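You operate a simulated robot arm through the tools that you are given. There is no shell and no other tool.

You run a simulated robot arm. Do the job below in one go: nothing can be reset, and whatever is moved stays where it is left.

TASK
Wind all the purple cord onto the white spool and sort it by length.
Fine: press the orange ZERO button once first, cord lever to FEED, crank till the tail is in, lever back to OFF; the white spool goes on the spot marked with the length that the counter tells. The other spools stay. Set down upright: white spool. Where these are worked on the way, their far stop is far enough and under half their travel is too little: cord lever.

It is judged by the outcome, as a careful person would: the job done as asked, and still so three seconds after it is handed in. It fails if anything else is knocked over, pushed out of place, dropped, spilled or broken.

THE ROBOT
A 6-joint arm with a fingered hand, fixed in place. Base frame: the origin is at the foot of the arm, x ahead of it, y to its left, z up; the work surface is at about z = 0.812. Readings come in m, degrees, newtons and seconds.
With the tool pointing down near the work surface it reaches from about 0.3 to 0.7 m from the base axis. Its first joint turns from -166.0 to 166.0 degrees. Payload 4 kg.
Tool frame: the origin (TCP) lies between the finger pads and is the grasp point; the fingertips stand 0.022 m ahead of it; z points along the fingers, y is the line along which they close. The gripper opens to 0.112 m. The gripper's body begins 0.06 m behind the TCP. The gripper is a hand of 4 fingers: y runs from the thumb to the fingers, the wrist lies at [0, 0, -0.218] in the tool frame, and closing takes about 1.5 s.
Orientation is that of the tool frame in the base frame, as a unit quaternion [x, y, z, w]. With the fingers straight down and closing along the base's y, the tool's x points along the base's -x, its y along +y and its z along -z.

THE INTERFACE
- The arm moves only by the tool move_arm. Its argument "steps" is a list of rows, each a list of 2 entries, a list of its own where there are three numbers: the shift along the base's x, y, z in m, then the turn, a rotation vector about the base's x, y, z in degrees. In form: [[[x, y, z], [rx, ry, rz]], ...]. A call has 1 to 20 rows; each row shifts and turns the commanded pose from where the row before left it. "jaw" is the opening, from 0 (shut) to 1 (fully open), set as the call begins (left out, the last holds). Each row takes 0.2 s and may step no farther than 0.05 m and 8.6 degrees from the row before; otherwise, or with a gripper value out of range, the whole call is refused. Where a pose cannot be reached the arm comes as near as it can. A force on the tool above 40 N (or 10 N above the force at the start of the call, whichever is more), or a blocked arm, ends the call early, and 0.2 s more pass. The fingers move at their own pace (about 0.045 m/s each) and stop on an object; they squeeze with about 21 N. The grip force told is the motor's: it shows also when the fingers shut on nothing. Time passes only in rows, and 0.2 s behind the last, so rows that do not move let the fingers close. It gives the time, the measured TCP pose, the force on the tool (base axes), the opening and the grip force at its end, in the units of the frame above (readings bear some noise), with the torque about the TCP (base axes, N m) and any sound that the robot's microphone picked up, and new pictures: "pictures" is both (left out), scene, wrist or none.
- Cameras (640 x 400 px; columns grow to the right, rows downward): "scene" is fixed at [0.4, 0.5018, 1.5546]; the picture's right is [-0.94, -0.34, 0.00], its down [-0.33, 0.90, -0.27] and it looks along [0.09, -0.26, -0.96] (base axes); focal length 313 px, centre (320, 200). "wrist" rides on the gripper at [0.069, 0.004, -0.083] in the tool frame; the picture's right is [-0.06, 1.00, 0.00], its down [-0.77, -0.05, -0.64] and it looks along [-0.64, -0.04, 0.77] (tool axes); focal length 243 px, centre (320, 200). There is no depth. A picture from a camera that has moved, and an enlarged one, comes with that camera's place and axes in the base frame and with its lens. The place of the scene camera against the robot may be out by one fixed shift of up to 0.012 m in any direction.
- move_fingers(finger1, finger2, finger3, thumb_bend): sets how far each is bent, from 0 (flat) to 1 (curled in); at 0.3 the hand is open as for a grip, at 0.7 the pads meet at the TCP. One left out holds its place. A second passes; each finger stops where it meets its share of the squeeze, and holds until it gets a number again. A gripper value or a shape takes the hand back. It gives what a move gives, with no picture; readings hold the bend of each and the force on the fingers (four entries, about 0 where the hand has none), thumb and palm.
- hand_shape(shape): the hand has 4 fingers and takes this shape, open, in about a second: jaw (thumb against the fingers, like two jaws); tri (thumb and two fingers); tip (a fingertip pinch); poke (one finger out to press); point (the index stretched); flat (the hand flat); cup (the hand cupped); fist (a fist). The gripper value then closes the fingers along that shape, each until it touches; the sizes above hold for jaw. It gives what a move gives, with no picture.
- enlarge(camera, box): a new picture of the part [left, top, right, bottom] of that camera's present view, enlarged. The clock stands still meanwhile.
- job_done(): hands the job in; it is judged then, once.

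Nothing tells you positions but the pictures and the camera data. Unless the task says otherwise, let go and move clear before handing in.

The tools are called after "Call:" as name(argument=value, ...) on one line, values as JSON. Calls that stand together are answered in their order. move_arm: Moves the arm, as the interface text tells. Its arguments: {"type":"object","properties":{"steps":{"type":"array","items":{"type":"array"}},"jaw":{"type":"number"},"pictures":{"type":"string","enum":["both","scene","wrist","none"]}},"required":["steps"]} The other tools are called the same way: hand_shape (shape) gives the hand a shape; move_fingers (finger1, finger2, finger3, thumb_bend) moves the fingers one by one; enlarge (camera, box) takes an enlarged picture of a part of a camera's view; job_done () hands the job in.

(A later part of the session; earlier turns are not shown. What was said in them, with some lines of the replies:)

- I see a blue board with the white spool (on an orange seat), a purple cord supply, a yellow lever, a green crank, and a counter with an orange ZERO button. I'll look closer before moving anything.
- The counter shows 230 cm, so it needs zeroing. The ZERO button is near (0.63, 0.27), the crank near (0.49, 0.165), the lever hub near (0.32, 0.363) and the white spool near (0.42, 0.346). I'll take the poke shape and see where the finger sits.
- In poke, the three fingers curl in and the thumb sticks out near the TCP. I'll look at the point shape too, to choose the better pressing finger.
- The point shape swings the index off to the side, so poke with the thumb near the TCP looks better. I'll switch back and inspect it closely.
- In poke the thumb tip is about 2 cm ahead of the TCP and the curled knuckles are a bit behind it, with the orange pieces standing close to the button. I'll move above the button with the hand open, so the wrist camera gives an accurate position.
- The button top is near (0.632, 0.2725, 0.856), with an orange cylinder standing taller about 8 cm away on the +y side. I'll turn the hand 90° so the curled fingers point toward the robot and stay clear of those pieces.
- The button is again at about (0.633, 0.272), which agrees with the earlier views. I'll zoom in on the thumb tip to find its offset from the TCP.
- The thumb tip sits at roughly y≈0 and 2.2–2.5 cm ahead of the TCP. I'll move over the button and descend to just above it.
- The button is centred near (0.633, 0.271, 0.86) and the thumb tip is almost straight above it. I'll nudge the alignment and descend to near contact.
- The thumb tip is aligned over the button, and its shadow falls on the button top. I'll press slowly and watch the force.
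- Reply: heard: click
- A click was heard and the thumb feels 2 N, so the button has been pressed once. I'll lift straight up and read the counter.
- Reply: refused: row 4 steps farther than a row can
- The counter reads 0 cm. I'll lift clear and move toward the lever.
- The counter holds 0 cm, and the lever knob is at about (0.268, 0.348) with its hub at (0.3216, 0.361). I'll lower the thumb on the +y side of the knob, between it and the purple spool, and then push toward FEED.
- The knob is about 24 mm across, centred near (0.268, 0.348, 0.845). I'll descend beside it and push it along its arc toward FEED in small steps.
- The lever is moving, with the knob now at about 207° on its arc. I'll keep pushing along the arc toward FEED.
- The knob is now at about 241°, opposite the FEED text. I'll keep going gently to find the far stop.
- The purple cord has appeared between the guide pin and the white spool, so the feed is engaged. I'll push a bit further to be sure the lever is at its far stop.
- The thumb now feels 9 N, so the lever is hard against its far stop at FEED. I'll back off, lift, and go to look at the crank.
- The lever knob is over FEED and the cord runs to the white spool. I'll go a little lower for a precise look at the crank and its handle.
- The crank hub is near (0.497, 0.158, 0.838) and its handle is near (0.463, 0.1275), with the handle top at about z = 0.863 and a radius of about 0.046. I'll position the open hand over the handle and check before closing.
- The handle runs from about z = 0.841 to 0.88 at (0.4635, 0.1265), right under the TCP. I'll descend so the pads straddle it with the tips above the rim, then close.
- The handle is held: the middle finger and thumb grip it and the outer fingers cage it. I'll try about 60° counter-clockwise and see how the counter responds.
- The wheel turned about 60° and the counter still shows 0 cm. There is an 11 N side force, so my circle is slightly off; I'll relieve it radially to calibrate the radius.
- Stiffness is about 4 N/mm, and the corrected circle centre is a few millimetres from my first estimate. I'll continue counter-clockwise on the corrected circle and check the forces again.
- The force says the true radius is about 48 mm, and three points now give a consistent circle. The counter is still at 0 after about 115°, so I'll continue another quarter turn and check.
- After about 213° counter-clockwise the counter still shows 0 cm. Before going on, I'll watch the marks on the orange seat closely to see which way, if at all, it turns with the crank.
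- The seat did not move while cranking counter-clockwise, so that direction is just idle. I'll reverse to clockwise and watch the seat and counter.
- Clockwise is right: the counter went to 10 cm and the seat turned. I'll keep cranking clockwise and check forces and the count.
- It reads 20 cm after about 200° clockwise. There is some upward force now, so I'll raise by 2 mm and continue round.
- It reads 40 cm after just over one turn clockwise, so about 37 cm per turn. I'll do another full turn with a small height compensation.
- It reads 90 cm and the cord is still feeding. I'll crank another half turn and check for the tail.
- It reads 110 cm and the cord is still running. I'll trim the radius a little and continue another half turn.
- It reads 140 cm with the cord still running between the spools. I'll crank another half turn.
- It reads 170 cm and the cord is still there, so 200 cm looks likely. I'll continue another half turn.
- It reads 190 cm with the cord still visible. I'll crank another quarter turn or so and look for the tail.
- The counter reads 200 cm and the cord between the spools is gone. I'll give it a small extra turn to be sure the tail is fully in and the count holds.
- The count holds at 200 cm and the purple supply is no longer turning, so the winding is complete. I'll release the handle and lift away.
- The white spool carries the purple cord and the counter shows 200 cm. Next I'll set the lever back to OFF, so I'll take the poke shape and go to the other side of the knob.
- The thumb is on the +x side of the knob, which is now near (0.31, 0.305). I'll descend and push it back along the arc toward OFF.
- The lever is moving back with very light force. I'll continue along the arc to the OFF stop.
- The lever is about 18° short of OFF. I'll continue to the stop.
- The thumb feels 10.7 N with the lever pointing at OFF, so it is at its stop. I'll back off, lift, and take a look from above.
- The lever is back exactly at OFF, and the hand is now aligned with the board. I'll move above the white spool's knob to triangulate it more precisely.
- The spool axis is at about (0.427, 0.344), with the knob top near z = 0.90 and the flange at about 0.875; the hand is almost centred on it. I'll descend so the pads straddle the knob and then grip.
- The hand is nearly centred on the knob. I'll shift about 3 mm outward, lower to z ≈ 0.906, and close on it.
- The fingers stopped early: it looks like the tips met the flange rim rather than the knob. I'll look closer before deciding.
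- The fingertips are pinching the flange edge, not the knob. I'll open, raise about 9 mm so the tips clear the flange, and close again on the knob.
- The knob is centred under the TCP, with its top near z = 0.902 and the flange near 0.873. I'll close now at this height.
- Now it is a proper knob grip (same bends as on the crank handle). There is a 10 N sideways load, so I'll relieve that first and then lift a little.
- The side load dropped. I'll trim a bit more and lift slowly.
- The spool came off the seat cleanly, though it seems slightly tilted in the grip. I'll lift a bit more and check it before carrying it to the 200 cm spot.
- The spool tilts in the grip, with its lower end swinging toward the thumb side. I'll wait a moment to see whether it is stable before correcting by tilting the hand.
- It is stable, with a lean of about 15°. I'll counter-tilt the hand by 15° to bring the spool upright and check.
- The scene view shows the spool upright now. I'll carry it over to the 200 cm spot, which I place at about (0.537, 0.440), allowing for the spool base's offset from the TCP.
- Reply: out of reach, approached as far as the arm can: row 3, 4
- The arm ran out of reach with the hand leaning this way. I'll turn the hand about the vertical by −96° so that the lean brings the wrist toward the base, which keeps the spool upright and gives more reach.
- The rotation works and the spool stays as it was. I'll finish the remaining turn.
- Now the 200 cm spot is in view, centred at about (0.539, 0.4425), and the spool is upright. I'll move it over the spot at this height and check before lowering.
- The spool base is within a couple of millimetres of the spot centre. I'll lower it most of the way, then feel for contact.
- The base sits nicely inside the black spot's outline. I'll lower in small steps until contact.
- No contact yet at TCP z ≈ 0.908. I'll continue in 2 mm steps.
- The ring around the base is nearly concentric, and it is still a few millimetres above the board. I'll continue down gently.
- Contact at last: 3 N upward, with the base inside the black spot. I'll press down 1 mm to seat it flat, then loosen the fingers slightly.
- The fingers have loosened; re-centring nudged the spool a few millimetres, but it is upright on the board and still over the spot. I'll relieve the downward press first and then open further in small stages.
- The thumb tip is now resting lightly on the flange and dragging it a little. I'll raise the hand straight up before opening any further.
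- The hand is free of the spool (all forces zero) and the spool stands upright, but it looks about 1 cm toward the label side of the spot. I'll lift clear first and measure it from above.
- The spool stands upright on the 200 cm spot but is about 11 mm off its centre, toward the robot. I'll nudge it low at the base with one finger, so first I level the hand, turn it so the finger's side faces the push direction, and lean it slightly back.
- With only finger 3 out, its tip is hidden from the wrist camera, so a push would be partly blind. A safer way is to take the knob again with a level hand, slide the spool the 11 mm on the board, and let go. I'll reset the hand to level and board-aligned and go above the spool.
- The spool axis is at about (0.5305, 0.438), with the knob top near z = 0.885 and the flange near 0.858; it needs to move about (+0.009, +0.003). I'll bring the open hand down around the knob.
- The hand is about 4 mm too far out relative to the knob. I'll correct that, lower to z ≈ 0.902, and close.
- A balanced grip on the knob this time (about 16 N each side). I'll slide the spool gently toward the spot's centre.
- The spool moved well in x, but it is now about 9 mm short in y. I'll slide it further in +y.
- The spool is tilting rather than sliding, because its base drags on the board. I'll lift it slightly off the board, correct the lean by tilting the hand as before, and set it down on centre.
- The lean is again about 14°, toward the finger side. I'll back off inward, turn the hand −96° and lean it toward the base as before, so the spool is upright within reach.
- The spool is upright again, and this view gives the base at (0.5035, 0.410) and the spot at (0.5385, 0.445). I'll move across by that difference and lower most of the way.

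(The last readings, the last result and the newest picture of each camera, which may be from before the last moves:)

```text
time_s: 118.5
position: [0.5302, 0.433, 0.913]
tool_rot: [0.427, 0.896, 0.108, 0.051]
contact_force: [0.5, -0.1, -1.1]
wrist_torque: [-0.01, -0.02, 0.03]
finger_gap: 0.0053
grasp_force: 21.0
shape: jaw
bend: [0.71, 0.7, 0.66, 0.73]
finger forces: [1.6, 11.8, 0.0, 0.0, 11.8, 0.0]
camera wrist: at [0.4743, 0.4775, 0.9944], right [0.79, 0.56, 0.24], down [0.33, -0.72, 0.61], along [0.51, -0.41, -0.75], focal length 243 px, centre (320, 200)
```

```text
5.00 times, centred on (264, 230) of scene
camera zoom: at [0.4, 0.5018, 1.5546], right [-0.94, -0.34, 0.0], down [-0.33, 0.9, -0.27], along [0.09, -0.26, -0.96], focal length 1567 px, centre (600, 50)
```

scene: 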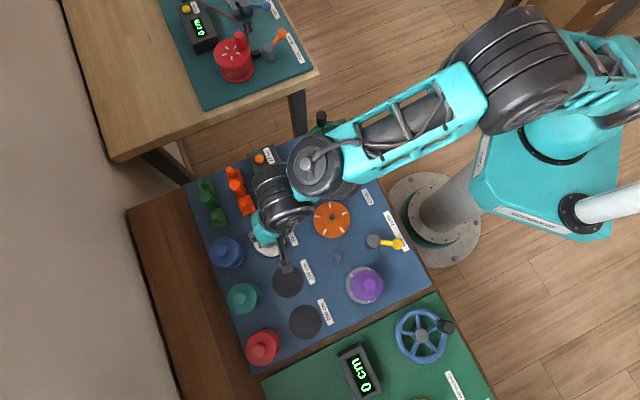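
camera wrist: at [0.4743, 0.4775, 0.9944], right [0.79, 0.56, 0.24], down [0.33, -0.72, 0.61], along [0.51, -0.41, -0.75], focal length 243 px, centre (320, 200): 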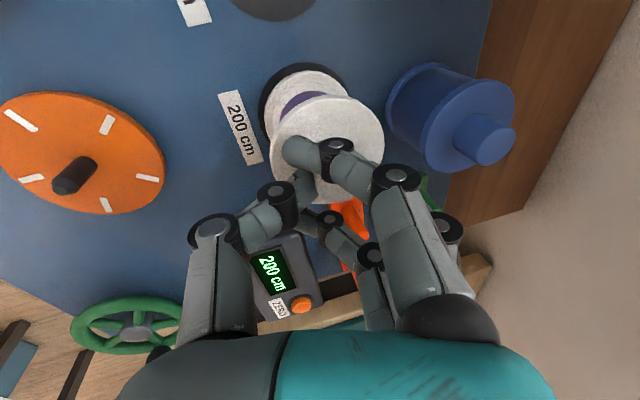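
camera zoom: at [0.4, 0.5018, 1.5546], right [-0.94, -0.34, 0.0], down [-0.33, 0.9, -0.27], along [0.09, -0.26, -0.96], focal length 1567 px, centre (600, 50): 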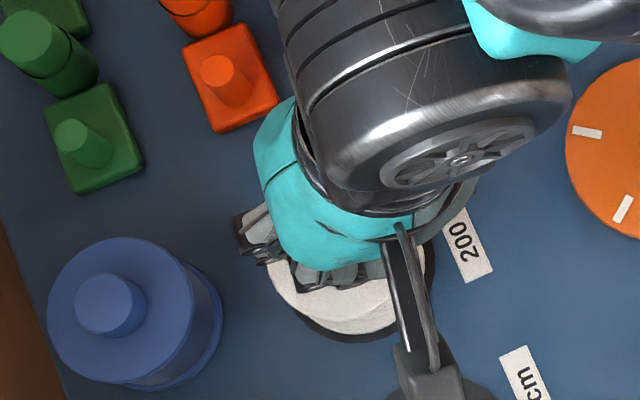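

It lines up well with the spot. I'll lower further and check the ring just above contact.

Call:
move_arm(steps=[[[0, 0, -0.005], [0, 0, 0]], [[0, 0, -0.005], [0, 0, 0]], [[0, 0, 0], [0, 0, 0]]], pictures="none")

Call:
enlarge(camera="wrist", box=[220, 40, 400, 164])

Call:
enlarge(camera="scene", box=[200, 190, 328, 270])

```text
time_s: 119.3
position: [0.5311, 0.4337, 0.9024]
tool_rot: [0.428, 0.896, 0.107, 0.051]
contact_force: [0.4, 0.3, -0.1]
wrist_torque: [0.03, 0.02, -0.05]
finger_gap: 0.0053
grasp_force: 21.1
shape: jaw
bend: [0.71, 0.7, 0.66, 0.73]
finger forces: [1.5, 11.7, 0.0, 0.1, 11.8, 0.0]
```

```text
3.23 times, centred on (310, 102) of wrist
camera zoom: at [0.4747, 0.4777, 0.9847], right [0.79, 0.56, 0.24], down [0.33, -0.72, 0.61], along [0.51, -0.41, -0.76], focal length 783 px, centre (352, 516)
```

zoom: 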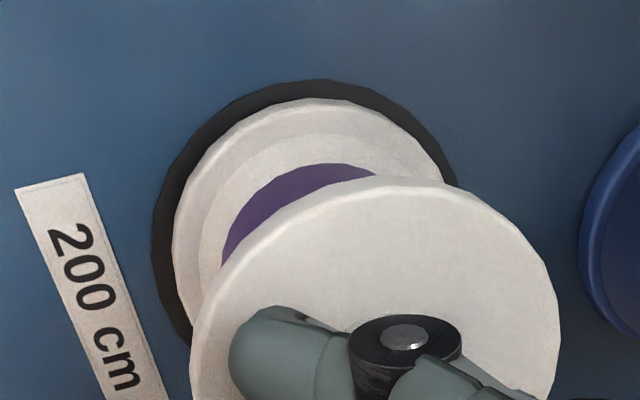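

```text
5.00 times, centred on (264, 230) of scene
camera zoom: at [0.4, 0.5018, 1.5546], right [-0.94, -0.34, 0.0], down [-0.33, 0.9, -0.27], along [0.09, -0.26, -0.96], focal length 1567 px, centre (600, 50)
```

zoom: 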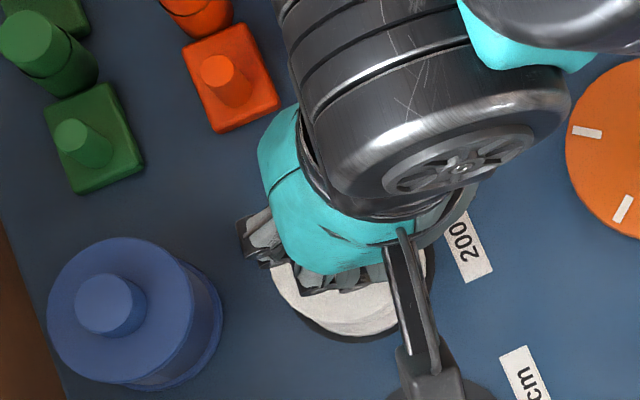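

The ring is nicely concentric now. I'll lower in small steps until it touches.

Call:
move_arm(steps=[[[0, 0, -0.0025], [0, 0, 0]], [[0, 0, 0], [0, 0, 0]]], pictures="none")

Call:
move_arm(steps=[[[0, 0, -0.002], [0, 0, 0]], [[0, 0, 0], [0, 0, 0]]], pictures="none")

```text
time_s: 119.9
position: [0.5305, 0.4324, 0.9006]
tool_rot: [0.427, 0.896, 0.107, 0.051]
contact_force: [-0.3, -0.1, -0.6]
wrist_torque: [0.02, 0.03, -0.03]
finger_gap: 0.0053
grasp_force: 21.4
shape: jaw
bend: [0.71, 0.7, 0.66, 0.73]
finger forces: [1.5, 11.7, 0.0, 0.1, 11.8, 0.0]
```

```text
time_s: 120.5
position: [0.5311, 0.4315, 0.8983]
tool_rot: [0.428, 0.896, 0.107, 0.051]
contact_force: [0.3, -0.7, -0.9]
wrist_torque: [0.0, -0.01, 0.0]
finger_gap: 0.0056
grasp_force: 20.9
shape: jaw
bend: [0.71, 0.7, 0.66, 0.73]
finger forces: [1.4, 11.7, 0.1, 0.0, 11.8, 0.1]
```

Call:
move_arm(steps=[[[0, 0, -0.0015], [0, 0, 0]], [[0, 0, 0], [0, 0, 0]]], pictures="none")

Call:
move_arm(steps=[[[0, 0, -0.0015], [0, 0, 0]], [[0, 0, 0], [0, 0, 0]]], pictures="none")

```text
time_s: 121.1
position: [0.5317, 0.4318, 0.8984]
tool_rot: [0.428, 0.896, 0.108, 0.051]
contact_force: [-0.1, -2.4, 5.3]
wrist_torque: [0.07, -0.03, -0.01]
finger_gap: 0.0055
grasp_force: 21.1
shape: jaw
bend: [0.71, 0.7, 0.66, 0.73]
finger forces: [3.4, 12.0, 0.0, 0.0, 13.0, 0.1]
```

```text
time_s: 121.7
position: [0.5319, 0.4332, 0.8968]
tool_rot: [0.428, 0.896, 0.108, 0.052]
contact_force: [-1.6, -2.0, 14.1]
wrist_torque: [0.16, -0.02, 0.04]
finger_gap: 0.0057
grasp_force: 20.6
shape: jaw
bend: [0.71, 0.7, 0.66, 0.73]
finger forces: [7.9, 12.2, 0.0, 0.0, 14.8, 0.1]
```

It is firmly on the board (14 N). I'll ease off the press, then open only the fingers while the thumb holds its place, so the spool isn't pushed.

Call:
move_arm(steps=[[[0, 0, 0.002], [0, 0, 0]], [[0, 0, 0], [0, 0, 0]]], pictures="none")

Call:
move_fingers(finger1=0.45, finger2=0.45, finger3=0.45)

Call:
enlarge(camera="wrist", box=[160, 20, 480, 240])

Call:
enlarge(camera="scene", box=[200, 190, 328, 270])

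```text
time_s: 122.3
position: [0.5303, 0.4323, 0.8971]
tool_rot: [0.428, 0.896, 0.108, 0.051]
contact_force: [0.3, -0.4, 5.2]
wrist_torque: [0.09, -0.06, 0.03]
finger_gap: 0.006
grasp_force: 21.3
shape: jaw
bend: [0.71, 0.7, 0.66, 0.73]
finger forces: [4.1, 12.6, 0.0, 0.0, 11.8, 0.0]
```

```text
time_s: 123.3
position: [0.5306, 0.4324, 0.8968]
tool_rot: [0.428, 0.896, 0.107, 0.051]
contact_force: [0.1, -0.2, 0.4]
wrist_torque: [0.04, -0.03, 0.0]
finger_gap: 0.0292
grasp_force: 0.0
shape: fingers
bend: [0.45, 0.45, 0.45, 0.76]
finger forces: [0.0, 0.1, 0.0, 0.0, 0.2, 0.0]
```

```text
1.82 times, centred on (320, 130) of wrist
camera zoom: at [0.4745, 0.477, 0.9791], right [0.79, 0.56, 0.24], down [0.33, -0.72, 0.61], along [0.51, -0.41, -0.75], focal length 441 px, centre (320, 327)
```

zoom: 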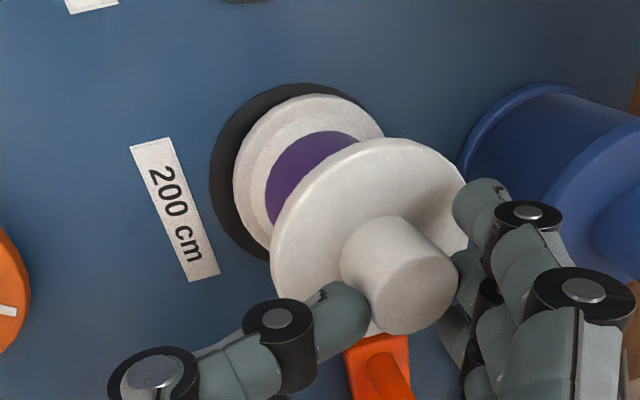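

```text
5.00 times, centred on (264, 230) of scene
camera zoom: at [0.4, 0.5018, 1.5546], right [-0.94, -0.34, 0.0], down [-0.33, 0.9, -0.27], along [0.09, -0.26, -0.96], focal length 1567 px, centre (600, 50)
```

zoom: 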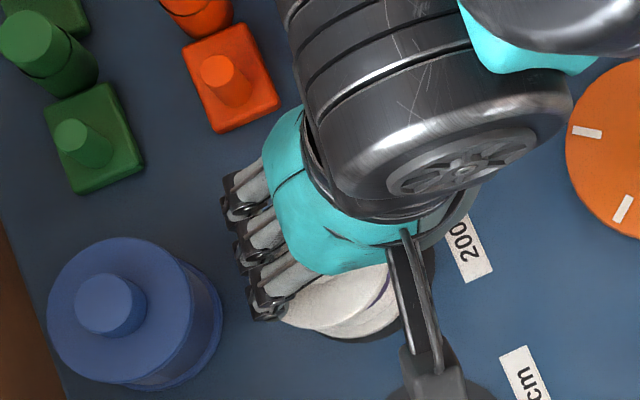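

The thumb followed through and the spool is now leaning against it, tilted about 12° outward. I'll open the fingers fully first, then back the thumb off slowly so the spool settles upright.

Call:
move_fingers(finger1=0.3, finger2=0.3, finger3=0.3)

Call:
enlarge(camera="wrist", box=[160, 20, 480, 240])

```text
time_s: 124.3
position: [0.5306, 0.4327, 0.8972]
tool_rot: [0.428, 0.896, 0.107, 0.05]
contact_force: [0.1, -0.4, -0.3]
wrist_torque: [0.0, -0.01, 0.0]
finger_gap: 0.0466
grasp_force: 0.4
shape: fingers
bend: [0.3, 0.3, 0.3, 0.76]
finger forces: [0.0, 0.0, 0.0, 0.0, 0.1, 0.1]
```

```text
1.82 times, centred on (320, 130) of wrist
camera zoom: at [0.4745, 0.477, 0.9792], right [0.79, 0.56, 0.24], down [0.33, -0.72, 0.61], along [0.51, -0.41, -0.75], focal length 441 px, centre (320, 327)
```

zoom: 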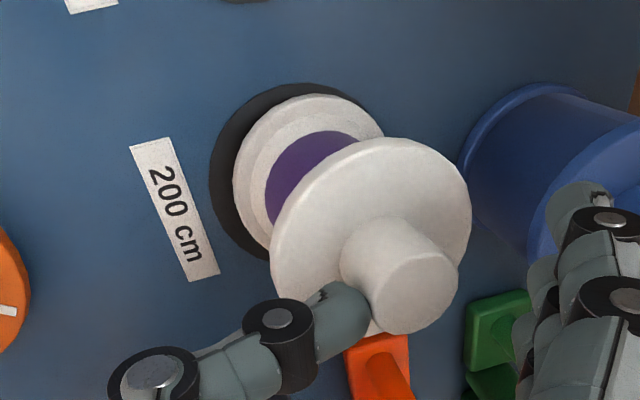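

The fingers are clear and the spool rests lightly against the thumb. I'll back the hand toward the base in small slow steps so it settles upright.

Call:
move_arm(steps=[[[-0.0012, -0.001, 0], [0, 0, 0]], [[-0.0012, -0.001, 0], [0, 0, 0]], [[-0.0012, -0.001, 0], [0, 0, 0]], [[-0.0012, -0.001, 0], [0, 0, 0]], [[0, 0, 0], [0, 0, 0]]], pictures="wrist")

Call:
enlarge(camera="wrist", box=[160, 20, 480, 240])

```text
time_s: 125.5
position: [0.5256, 0.4286, 0.8983]
tool_rot: [0.427, 0.896, 0.108, 0.051]
contact_force: [0.5, 0.3, -0.8]
wrist_torque: [0.05, -0.02, -0.04]
finger_gap: 0.0466
grasp_force: 0.7
shape: fingers
bend: [0.3, 0.3, 0.3, 0.76]
finger forces: [0.0, 0.0, 0.0, 0.0, 0.1, 0.0]
camera wrist: at [0.4695, 0.4734, 0.9791], right [0.79, 0.56, 0.24], down [0.33, -0.72, 0.61], along [0.51, -0.41, -0.75], focal length 243 px, centre (320, 200)
```

wrist: 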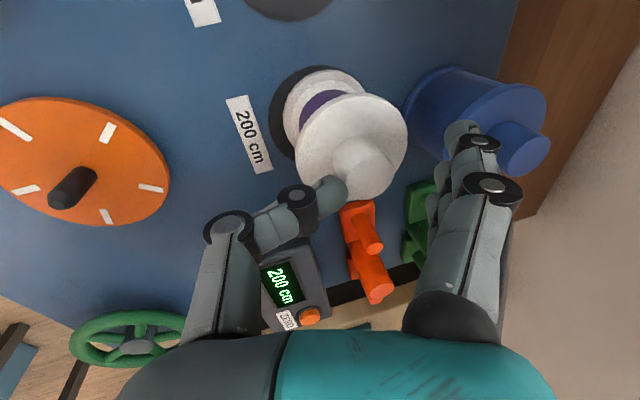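

```text
1.82 times, centred on (320, 130) of wrist
camera zoom: at [0.4695, 0.4734, 0.9791], right [0.79, 0.56, 0.24], down [0.33, -0.72, 0.61], along [0.51, -0.41, -0.75], focal length 441 px, centre (320, 327)
```

zoom: 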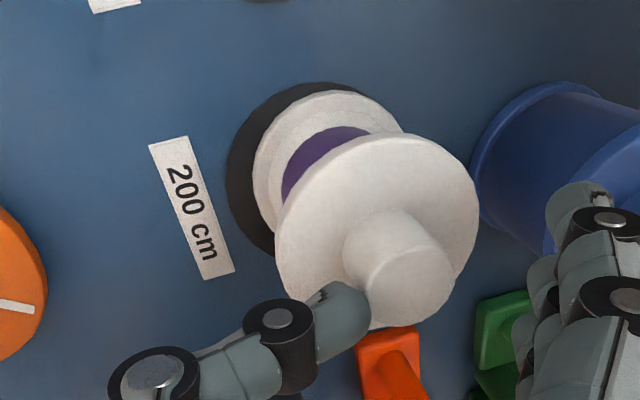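

The spool followed the thumb back and now looks upright. I'll back off a little more to confirm it stays put on its own.

Call:
move_arm(steps=[[[-0.0012, -0.001, 0], [0, 0, 0]], [[-0.0012, -0.001, 0], [0, 0, 0]], [[-0.0012, -0.001, 0], [0, 0, 0]], [[-0.0012, -0.001, 0], [0, 0, 0]], [[0, 0, 0], [0, 0, 0]]], pictures="wrist")

Call:
enlarge(camera="wrist", box=[160, 20, 480, 240])

Call:
enlarge(camera="scene", box=[200, 190, 328, 270])

```text
time_s: 126.7
position: [0.5213, 0.4254, 0.8968]
tool_rot: [0.427, 0.896, 0.108, 0.05]
contact_force: [0.5, -0.6, -0.7]
wrist_torque: [0.03, 0.02, 0.03]
finger_gap: 0.0467
grasp_force: 0.1
shape: fingers
bend: [0.3, 0.3, 0.3, 0.77]
finger forces: [0.0, 0.0, 0.1, 0.0, 0.0, 0.0]
camera wrist: at [0.4646, 0.4687, 0.9786], right [0.79, 0.56, 0.24], down [0.33, -0.72, 0.61], along [0.51, -0.41, -0.76], focal length 243 px, centre (320, 200)
```

wrist: 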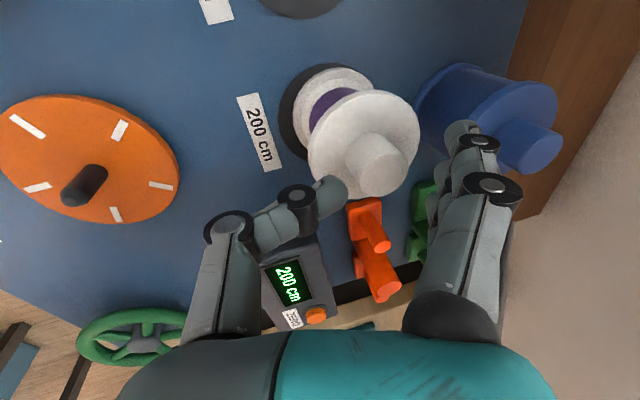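

```text
1.82 times, centred on (320, 130) of wrist
camera zoom: at [0.4646, 0.4687, 0.9786], right [0.79, 0.56, 0.24], down [0.33, -0.72, 0.61], along [0.51, -0.41, -0.76], focal length 441 px, centre (320, 327)
```

zoom: 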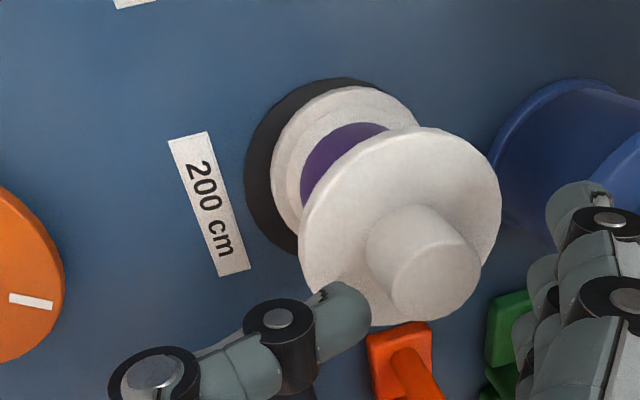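

```text
5.00 times, centred on (264, 230) of scene
camera zoom: at [0.4, 0.5018, 1.5546], right [-0.94, -0.34, 0.0], down [-0.33, 0.9, -0.27], along [0.09, -0.26, -0.96], focal length 1567 px, centre (600, 50)
```

zoom: 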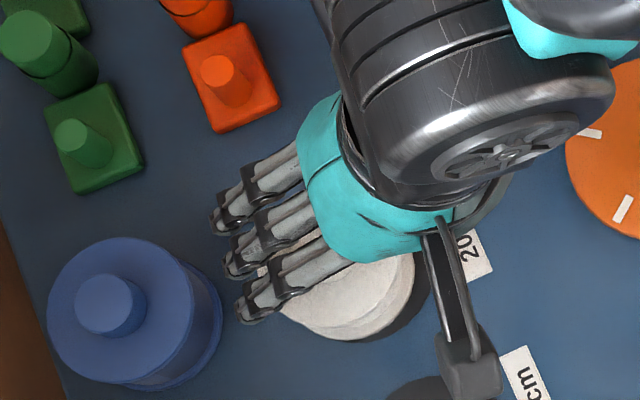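

The thumb is out of contact and the spool stands upright by itself, now within about 7 mm of the spot's centre. I'll raise the hand straight up and check.

Call:
move_arm(steps=[[[0, 0, 0.008], [0, 0, 0]], [[0, 0, 0.015], [0, 0, 0]], [[0, 0, 0.03], [0, 0, 0]], [[0, 0, 0.04], [0, 0, 0]], [[-0.03, -0.025, 0.01], [0, 0, 0]], [[-0.03, -0.025, 0.01], [0, 0, 0]], [[-0.03, -0.03, 0.01], [0, 0, 0]], [[-0.03, -0.03, 0.01], [0, 0, 0]], [[0, -0.03, 0.01], [0, 0, 0]], [[0, 0, 0], [0, 0, 0]]], pictures="both")

Call:
enlarge(camera="scene", box=[200, 190, 328, 270])

Call:
enlarge(camera="scene", box=[180, 110, 440, 272])

```text
time_s: 128.9
position: [0.4012, 0.2844, 1.043]
tool_rot: [0.428, 0.896, 0.108, 0.051]
contact_force: [0.9, -0.1, 0.2]
wrist_torque: [-0.03, -0.01, 0.0]
finger_gap: 0.0469
grasp_force: 0.0
shape: fingers
bend: [0.3, 0.3, 0.3, 0.77]
finger forces: [0.1, 0.1, 0.0, 0.0, 0.0, 0.0]
camera wrist: at [0.3443, 0.3293, 1.1242], right [0.79, 0.56, 0.24], down [0.33, -0.72, 0.61], along [0.51, -0.41, -0.75], focal length 243 px, centre (320, 200)
```

scene: 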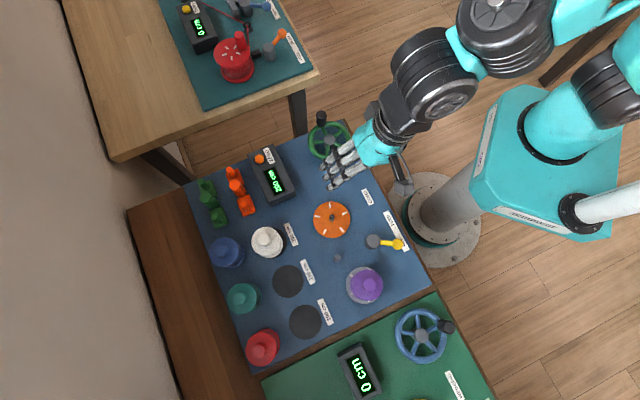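
wrist: 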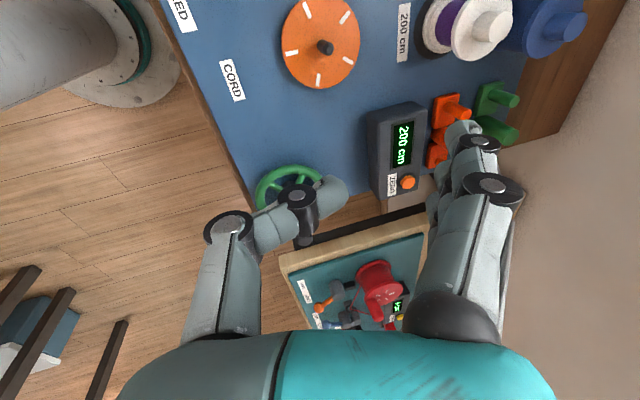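

```text
5.00 times, centred on (264, 230) of scene
camera zoom: at [0.4, 0.5018, 1.5546], right [-0.94, -0.34, 0.0], down [-0.33, 0.9, -0.27], along [0.09, -0.26, -0.96], focal length 1567 px, centre (600, 50)
```

zoom: 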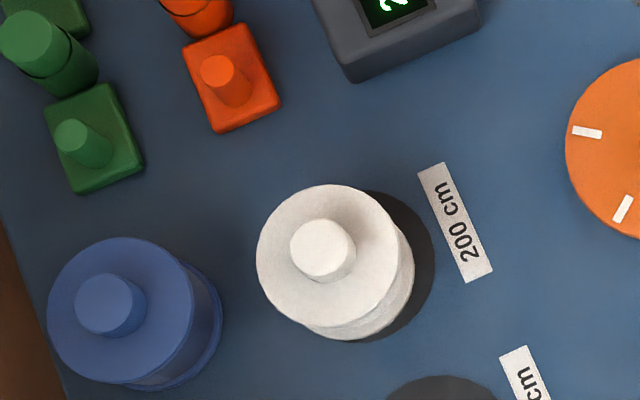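

```text
2.46 times, centred on (310, 191) of scene
camera zoom: at [0.4, 0.5018, 1.5546], right [-0.94, -0.34, 0.0], down [-0.33, 0.9, -0.27], along [0.09, -0.26, -0.96], focal length 771 px, centre (345, 222)
```

zoom: 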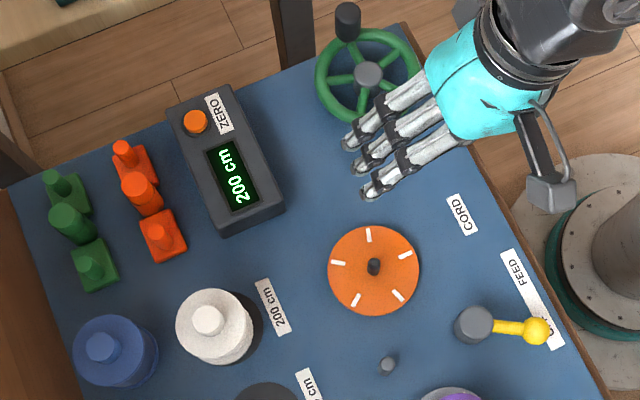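

The white spool stands upright on the 200 cm spot, the counter reads 200 cm and the lever is at OFF. All the other spools and pieces are where they started, and the hand is clear, so I'm handing the job in.

Call:
job_done()

```text
The job is handed in.
```

I wound all the purple cord onto the white spool. The counter read 200 cm, so I stood the spool upright on the 200 cm spot and handed the job in.

- **ZERO button:** I pressed it once before anything else; it clicked and the counter went from 230 to 0 cm.
- **Lever:** I pushed it to its far stop at FEED for the winding, then back to its stop at OFF.
- **Crank:** Only clockwise winds. I first turned it about two thirds of a turn the other way, which moved nothing. The tail was in at 200 cm, and the count held when I turned a little further.
- **Spool:** My first placement came out about 11 mm off the spot's centre. I picked the spool up and set it down again. It tilted briefly while I let go, then settled upright. It now sits about 7 mm off centre, with its edge a few millimetres past the black spot on the side nearest the blue spool.
- **Everything else:** In the last pictures, the pieces around the counter and the blue spool next to the 200 cm spot looked unmoved. The other spools stayed put too.
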